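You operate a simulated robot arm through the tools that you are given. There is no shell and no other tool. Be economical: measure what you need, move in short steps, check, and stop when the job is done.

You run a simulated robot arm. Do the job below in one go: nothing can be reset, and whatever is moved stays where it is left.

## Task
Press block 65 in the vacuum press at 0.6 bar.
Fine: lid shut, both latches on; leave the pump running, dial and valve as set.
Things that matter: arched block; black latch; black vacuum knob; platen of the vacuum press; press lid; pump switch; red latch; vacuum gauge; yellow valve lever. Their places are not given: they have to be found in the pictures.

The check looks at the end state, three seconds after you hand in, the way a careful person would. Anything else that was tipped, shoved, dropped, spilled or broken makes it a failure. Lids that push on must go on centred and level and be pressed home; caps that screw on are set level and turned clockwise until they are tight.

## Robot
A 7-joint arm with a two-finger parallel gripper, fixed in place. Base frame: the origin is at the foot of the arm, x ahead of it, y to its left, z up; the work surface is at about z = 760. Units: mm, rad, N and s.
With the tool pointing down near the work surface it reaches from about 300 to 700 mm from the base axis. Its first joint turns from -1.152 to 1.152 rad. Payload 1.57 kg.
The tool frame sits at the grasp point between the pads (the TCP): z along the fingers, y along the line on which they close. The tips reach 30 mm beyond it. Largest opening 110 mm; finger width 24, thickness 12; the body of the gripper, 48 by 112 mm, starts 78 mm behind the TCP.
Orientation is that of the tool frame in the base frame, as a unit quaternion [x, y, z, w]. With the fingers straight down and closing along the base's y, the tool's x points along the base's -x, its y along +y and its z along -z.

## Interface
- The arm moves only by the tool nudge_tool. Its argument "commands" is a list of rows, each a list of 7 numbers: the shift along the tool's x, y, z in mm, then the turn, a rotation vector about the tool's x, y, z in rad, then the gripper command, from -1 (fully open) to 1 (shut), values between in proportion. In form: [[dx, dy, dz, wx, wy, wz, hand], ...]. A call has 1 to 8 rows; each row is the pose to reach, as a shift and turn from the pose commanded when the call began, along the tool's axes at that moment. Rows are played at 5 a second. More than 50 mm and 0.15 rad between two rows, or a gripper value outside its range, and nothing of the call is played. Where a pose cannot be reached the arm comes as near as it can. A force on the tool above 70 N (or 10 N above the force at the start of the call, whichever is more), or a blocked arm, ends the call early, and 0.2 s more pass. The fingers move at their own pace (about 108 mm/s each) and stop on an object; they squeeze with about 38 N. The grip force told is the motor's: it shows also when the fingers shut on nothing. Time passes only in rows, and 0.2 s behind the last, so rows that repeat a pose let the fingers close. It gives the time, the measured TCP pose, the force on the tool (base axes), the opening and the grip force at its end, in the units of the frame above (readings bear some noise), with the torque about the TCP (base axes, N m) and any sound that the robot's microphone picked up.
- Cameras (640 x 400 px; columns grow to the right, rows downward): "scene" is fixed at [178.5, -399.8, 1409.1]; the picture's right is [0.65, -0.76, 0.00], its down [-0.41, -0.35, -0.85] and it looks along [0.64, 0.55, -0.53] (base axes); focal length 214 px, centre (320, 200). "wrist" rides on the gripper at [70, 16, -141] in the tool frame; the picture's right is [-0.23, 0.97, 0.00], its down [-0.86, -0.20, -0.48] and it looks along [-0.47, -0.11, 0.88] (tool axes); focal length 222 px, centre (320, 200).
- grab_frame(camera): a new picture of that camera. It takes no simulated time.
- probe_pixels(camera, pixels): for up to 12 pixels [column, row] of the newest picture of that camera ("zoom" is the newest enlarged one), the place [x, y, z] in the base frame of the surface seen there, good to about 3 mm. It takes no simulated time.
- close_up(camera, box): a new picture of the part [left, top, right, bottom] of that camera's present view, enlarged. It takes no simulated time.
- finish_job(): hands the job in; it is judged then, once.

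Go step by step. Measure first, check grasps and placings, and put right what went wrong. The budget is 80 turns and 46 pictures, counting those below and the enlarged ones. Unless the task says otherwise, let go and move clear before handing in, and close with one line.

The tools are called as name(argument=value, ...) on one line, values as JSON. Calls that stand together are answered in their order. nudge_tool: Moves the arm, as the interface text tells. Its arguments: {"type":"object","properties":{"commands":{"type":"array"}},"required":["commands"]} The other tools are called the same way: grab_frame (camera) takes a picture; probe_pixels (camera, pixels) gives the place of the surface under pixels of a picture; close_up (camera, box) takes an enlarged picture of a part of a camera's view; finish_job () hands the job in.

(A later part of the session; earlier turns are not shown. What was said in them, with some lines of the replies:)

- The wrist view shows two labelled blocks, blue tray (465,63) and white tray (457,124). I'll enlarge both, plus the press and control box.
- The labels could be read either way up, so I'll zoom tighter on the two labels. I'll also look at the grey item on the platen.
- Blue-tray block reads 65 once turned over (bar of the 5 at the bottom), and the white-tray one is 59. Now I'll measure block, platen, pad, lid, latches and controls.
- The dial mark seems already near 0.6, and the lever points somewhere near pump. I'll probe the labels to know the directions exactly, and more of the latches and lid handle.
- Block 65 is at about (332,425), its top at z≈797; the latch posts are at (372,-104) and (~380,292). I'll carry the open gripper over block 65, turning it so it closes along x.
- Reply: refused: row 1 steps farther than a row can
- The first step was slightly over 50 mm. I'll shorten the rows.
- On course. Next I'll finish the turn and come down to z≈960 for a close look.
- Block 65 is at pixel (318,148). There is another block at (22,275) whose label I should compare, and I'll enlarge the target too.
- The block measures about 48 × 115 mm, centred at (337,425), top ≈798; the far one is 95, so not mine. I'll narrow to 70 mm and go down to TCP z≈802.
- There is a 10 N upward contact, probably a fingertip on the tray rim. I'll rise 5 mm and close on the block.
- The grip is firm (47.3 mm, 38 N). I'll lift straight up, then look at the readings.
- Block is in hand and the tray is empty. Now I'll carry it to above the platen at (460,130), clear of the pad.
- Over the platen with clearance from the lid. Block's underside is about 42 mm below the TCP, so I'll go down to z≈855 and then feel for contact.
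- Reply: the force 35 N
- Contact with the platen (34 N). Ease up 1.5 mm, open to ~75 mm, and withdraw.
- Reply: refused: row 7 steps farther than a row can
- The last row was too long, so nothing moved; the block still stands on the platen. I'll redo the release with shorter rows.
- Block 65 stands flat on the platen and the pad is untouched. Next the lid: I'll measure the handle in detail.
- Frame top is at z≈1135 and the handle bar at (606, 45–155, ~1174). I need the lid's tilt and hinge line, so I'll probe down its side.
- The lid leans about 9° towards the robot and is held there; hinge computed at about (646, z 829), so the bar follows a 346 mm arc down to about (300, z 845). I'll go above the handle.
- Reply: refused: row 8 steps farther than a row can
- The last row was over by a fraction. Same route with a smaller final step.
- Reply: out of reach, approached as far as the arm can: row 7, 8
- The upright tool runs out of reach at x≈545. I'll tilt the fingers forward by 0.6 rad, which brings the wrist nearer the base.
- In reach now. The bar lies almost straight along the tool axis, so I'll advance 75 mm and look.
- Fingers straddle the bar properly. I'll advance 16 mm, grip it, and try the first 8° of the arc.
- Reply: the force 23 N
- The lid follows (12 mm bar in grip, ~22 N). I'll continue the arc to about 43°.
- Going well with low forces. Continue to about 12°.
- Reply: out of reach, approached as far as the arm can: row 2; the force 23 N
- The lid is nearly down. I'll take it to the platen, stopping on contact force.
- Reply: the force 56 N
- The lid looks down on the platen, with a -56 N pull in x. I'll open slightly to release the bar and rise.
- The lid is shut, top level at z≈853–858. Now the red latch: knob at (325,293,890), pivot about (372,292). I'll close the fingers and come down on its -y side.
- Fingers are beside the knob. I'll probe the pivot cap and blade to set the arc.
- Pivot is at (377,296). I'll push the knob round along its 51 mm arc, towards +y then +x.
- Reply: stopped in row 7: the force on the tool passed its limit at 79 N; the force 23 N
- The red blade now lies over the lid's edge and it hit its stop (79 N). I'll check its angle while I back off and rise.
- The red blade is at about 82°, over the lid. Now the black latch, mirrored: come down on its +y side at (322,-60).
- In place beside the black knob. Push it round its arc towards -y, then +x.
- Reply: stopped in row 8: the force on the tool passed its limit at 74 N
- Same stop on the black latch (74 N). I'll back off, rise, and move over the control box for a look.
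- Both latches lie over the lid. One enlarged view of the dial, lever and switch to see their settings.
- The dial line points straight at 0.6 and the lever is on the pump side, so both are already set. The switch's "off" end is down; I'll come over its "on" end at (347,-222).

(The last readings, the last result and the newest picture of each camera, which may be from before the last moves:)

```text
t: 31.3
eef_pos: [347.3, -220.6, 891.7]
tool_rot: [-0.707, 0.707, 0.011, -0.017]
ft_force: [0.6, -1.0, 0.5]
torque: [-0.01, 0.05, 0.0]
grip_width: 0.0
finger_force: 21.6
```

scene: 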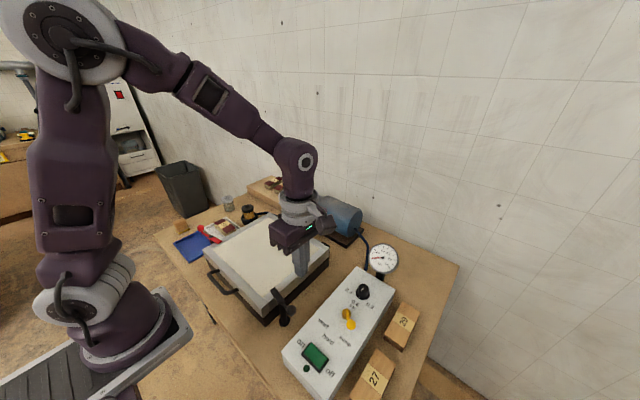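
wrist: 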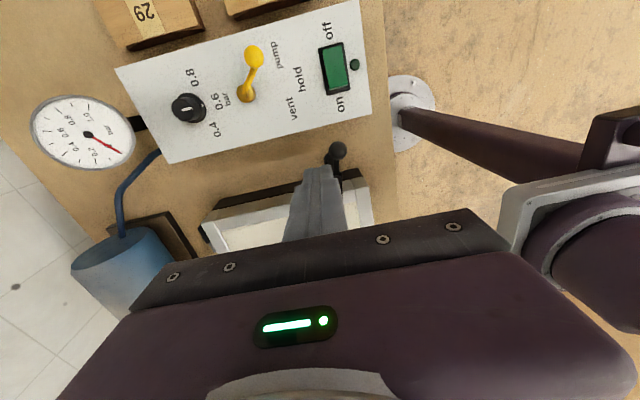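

Tips are at z≈862, right over the "on" end. I'll press down in small steps.

nudge_tool(commands=[[0, 0, 10, 0, 0, 0, 1], [0, 0, 16, 0, 0, 0, 1], [0, 0, 20, 0, 0, 0, 1], [0, 0, 23, 0, 0, 0, 1], [0, 0, 26, 0, 0, 0, 1]])

```text
t: 32.5
eef_pos: [346.0, -222.2, 867.0]
tool_rot: [0.708, -0.706, -0.009, 0.017]
ft_force: [-2.0, 8.5, 53.5]
torque: [0.3, -0.23, 0.04]
grip_width: 0.0
finger_force: 21.3
heard: click
```

A click was heard. I'll lift off and let the pump draw down a few seconds, then look at the gauge.

nudge_tool(commands=[[0, 0, -25, 0, 0, 0, 1], [0, 0, -70, 0, 0, 0, 1], [0, 0, -115, 0, 0, 0, 1], [-40, 0, -135, 0, 0, 0, 1], [-85, 0, -145, 0, 0, 0, 1], [-85, 0, -145, 0, 0, 0, 1], [-85, 0, -145, 0, 0, 0, 1], [-85, 0, -145, 0, 0, 0, 1]])

close_up(camera="scene", box=[270, 240, 430, 390])

```text
t: 34.3
eef_pos: [352.3, -133.4, 1009.9]
tool_rot: [-0.707, 0.707, 0.011, -0.017]
ft_force: [-0.3, -0.1, 0.2]
torque: [0.0, 0.0, -0.03]
grip_width: 0.0
finger_force: 20.9
```

```text
2.67 times, centred on (350, 315) of scene
```

zoom: 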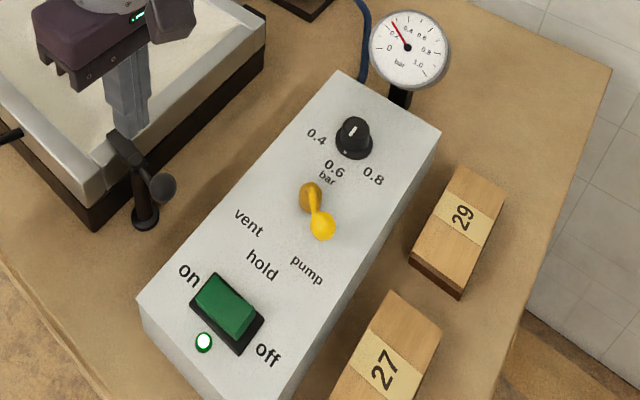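

The lamp is lit and the gauge is climbing (about 0.25). I'll move the arm clear and wait a few seconds.

nudge_tool(commands=[[-20, 0, -45, 0, 0, 0, 0.5], [-40, 0, -90, 0, 0, 0, 0], [-60, 0, -135, 0, 0, 0, 0], [-80, 0, -180, 0, 0, 0, 0], [-80, 0, -180, 0, 0, 0, 0], [-80, 0, -180, 0, 0, 0, 0], [-80, 0, -180, 0, 0, 0, 0], [-80, 0, -180, 0, 0, 0, 0]])

nudge_tool(commands=[[0, 0, 0, 0, 0, 0, 0], [0, 0, 0, 0, 0, 0, 0], [0, 0, 0, 0, 0, 0, 0], [0, 0, 0, 0, 0, 0, 0], [0, 0, 0, 0, 0, 0, 0], [0, 0, 0, 0, 0, 0, 0], [0, 0, 0, 0, 0, 0, 0], [0, 0, 0, 0, 0, 0, 0]])

nudge_tool(commands=[[0, 0, 0, 0, 0, 0, 0], [0, 0, 0, 0, 0, 0, 0], [0, 0, 0, 0, 0, 0, 0], [0, 0, 0, 0, 0, 0, 0], [0, 0, 0, 0, 0, 0, 0], [0, 0, 0, 0, 0, 0, 0], [0, 0, 0, 0, 0, 0, 0], [0, 0, 0, 0, 0, 0, 0]])

close_up(camera="scene", box=[350, 230, 420, 310])

```text
t: 36.1
eef_pos: [359.5, -53.3, 1189.4]
tool_rot: [-0.707, 0.707, 0.012, -0.018]
ft_force: [-0.2, 0.4, -0.4]
torque: [0.0, -0.02, -0.03]
grip_width: 55.0
finger_force: 0.1
```

```text
t: 37.9
eef_pos: [359.9, -53.1, 1189.1]
tool_rot: [-0.707, 0.707, 0.011, -0.018]
ft_force: [0.5, -0.3, -0.2]
torque: [-0.02, -0.01, 0.0]
grip_width: 55.1
finger_force: 0.1
```

```text
t: 39.7
eef_pos: [359.1, -52.7, 1188.6]
tool_rot: [-0.706, 0.708, 0.011, -0.017]
ft_force: [1.1, -0.3, -0.1]
torque: [-0.01, -0.04, 0.0]
grip_width: 54.8
finger_force: 0.0
```

```text
5.00 times, centred on (385, 270) of scene
```

zoom: 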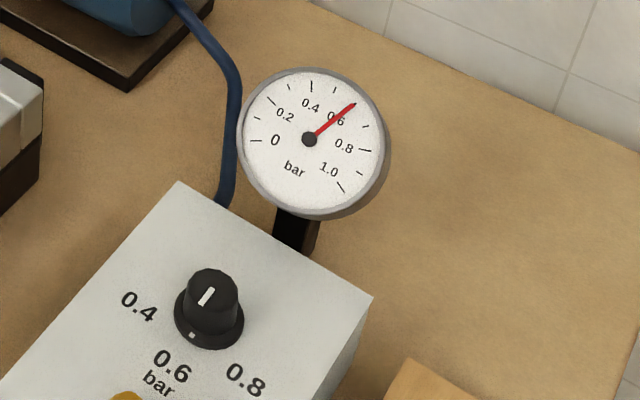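

The gauge needle points at 0.6. I'll wait a little more to see it holds, and check the lid and latches.

nudge_tool(commands=[[0, 0, 0, 0, 0, 0, 0], [0, 0, 0, 0, 0, 0, 0], [0, 0, 0, 0, 0, 0, 0], [0, 0, 0, 0, 0, 0, 0], [0, 0, 0, 0, 0, 0, 0], [0, 0, 0, 0, 0, 0, 0], [0, 0, 0, 0, 0, 0, 0], [0, 0, 0, 0, 0, 0, 0]])

close_up(camera="scene", box=[160, 180, 420, 340])

probe_pixels(camera="zoom", pixels=[[126, 133], [150, 148], [282, 276], [305, 295], [285, 285], [160, 180], [275, 90], [400, 175], [250, 260]])

```text
t: 41.5
eef_pos: [359.9, -53.3, 1189.5]
tool_rot: [0.707, -0.707, -0.011, 0.017]
ft_force: [-0.3, 0.7, 0.6]
torque: [0.03, -0.03, 0.0]
grip_width: 54.8
finger_force: 0.1
```

```text
2.46 times, centred on (290, 260) of scene
```

zoom: 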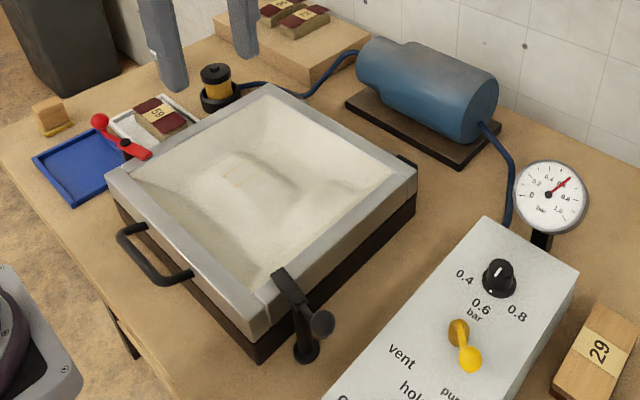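

```text
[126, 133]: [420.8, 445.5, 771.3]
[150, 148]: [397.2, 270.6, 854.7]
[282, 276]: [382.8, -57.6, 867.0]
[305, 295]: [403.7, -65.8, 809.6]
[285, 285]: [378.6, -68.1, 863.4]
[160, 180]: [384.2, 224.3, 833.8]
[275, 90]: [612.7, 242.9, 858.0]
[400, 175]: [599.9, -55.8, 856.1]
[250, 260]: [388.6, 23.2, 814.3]
```

The membrane is drawn down over the block, the gauge holds at 0.6, the lid is flat, both blades lie over its edges, and nothing else has moved. I'm handing in.

finish_job()

```text
The job is handed in.
```

Block 65 is in the vacuum press with the lid shut and both latches on; the pump is running and the gauge reads 0.6 bar. The dial and valve were already at 0.6 and pump, so I left them.
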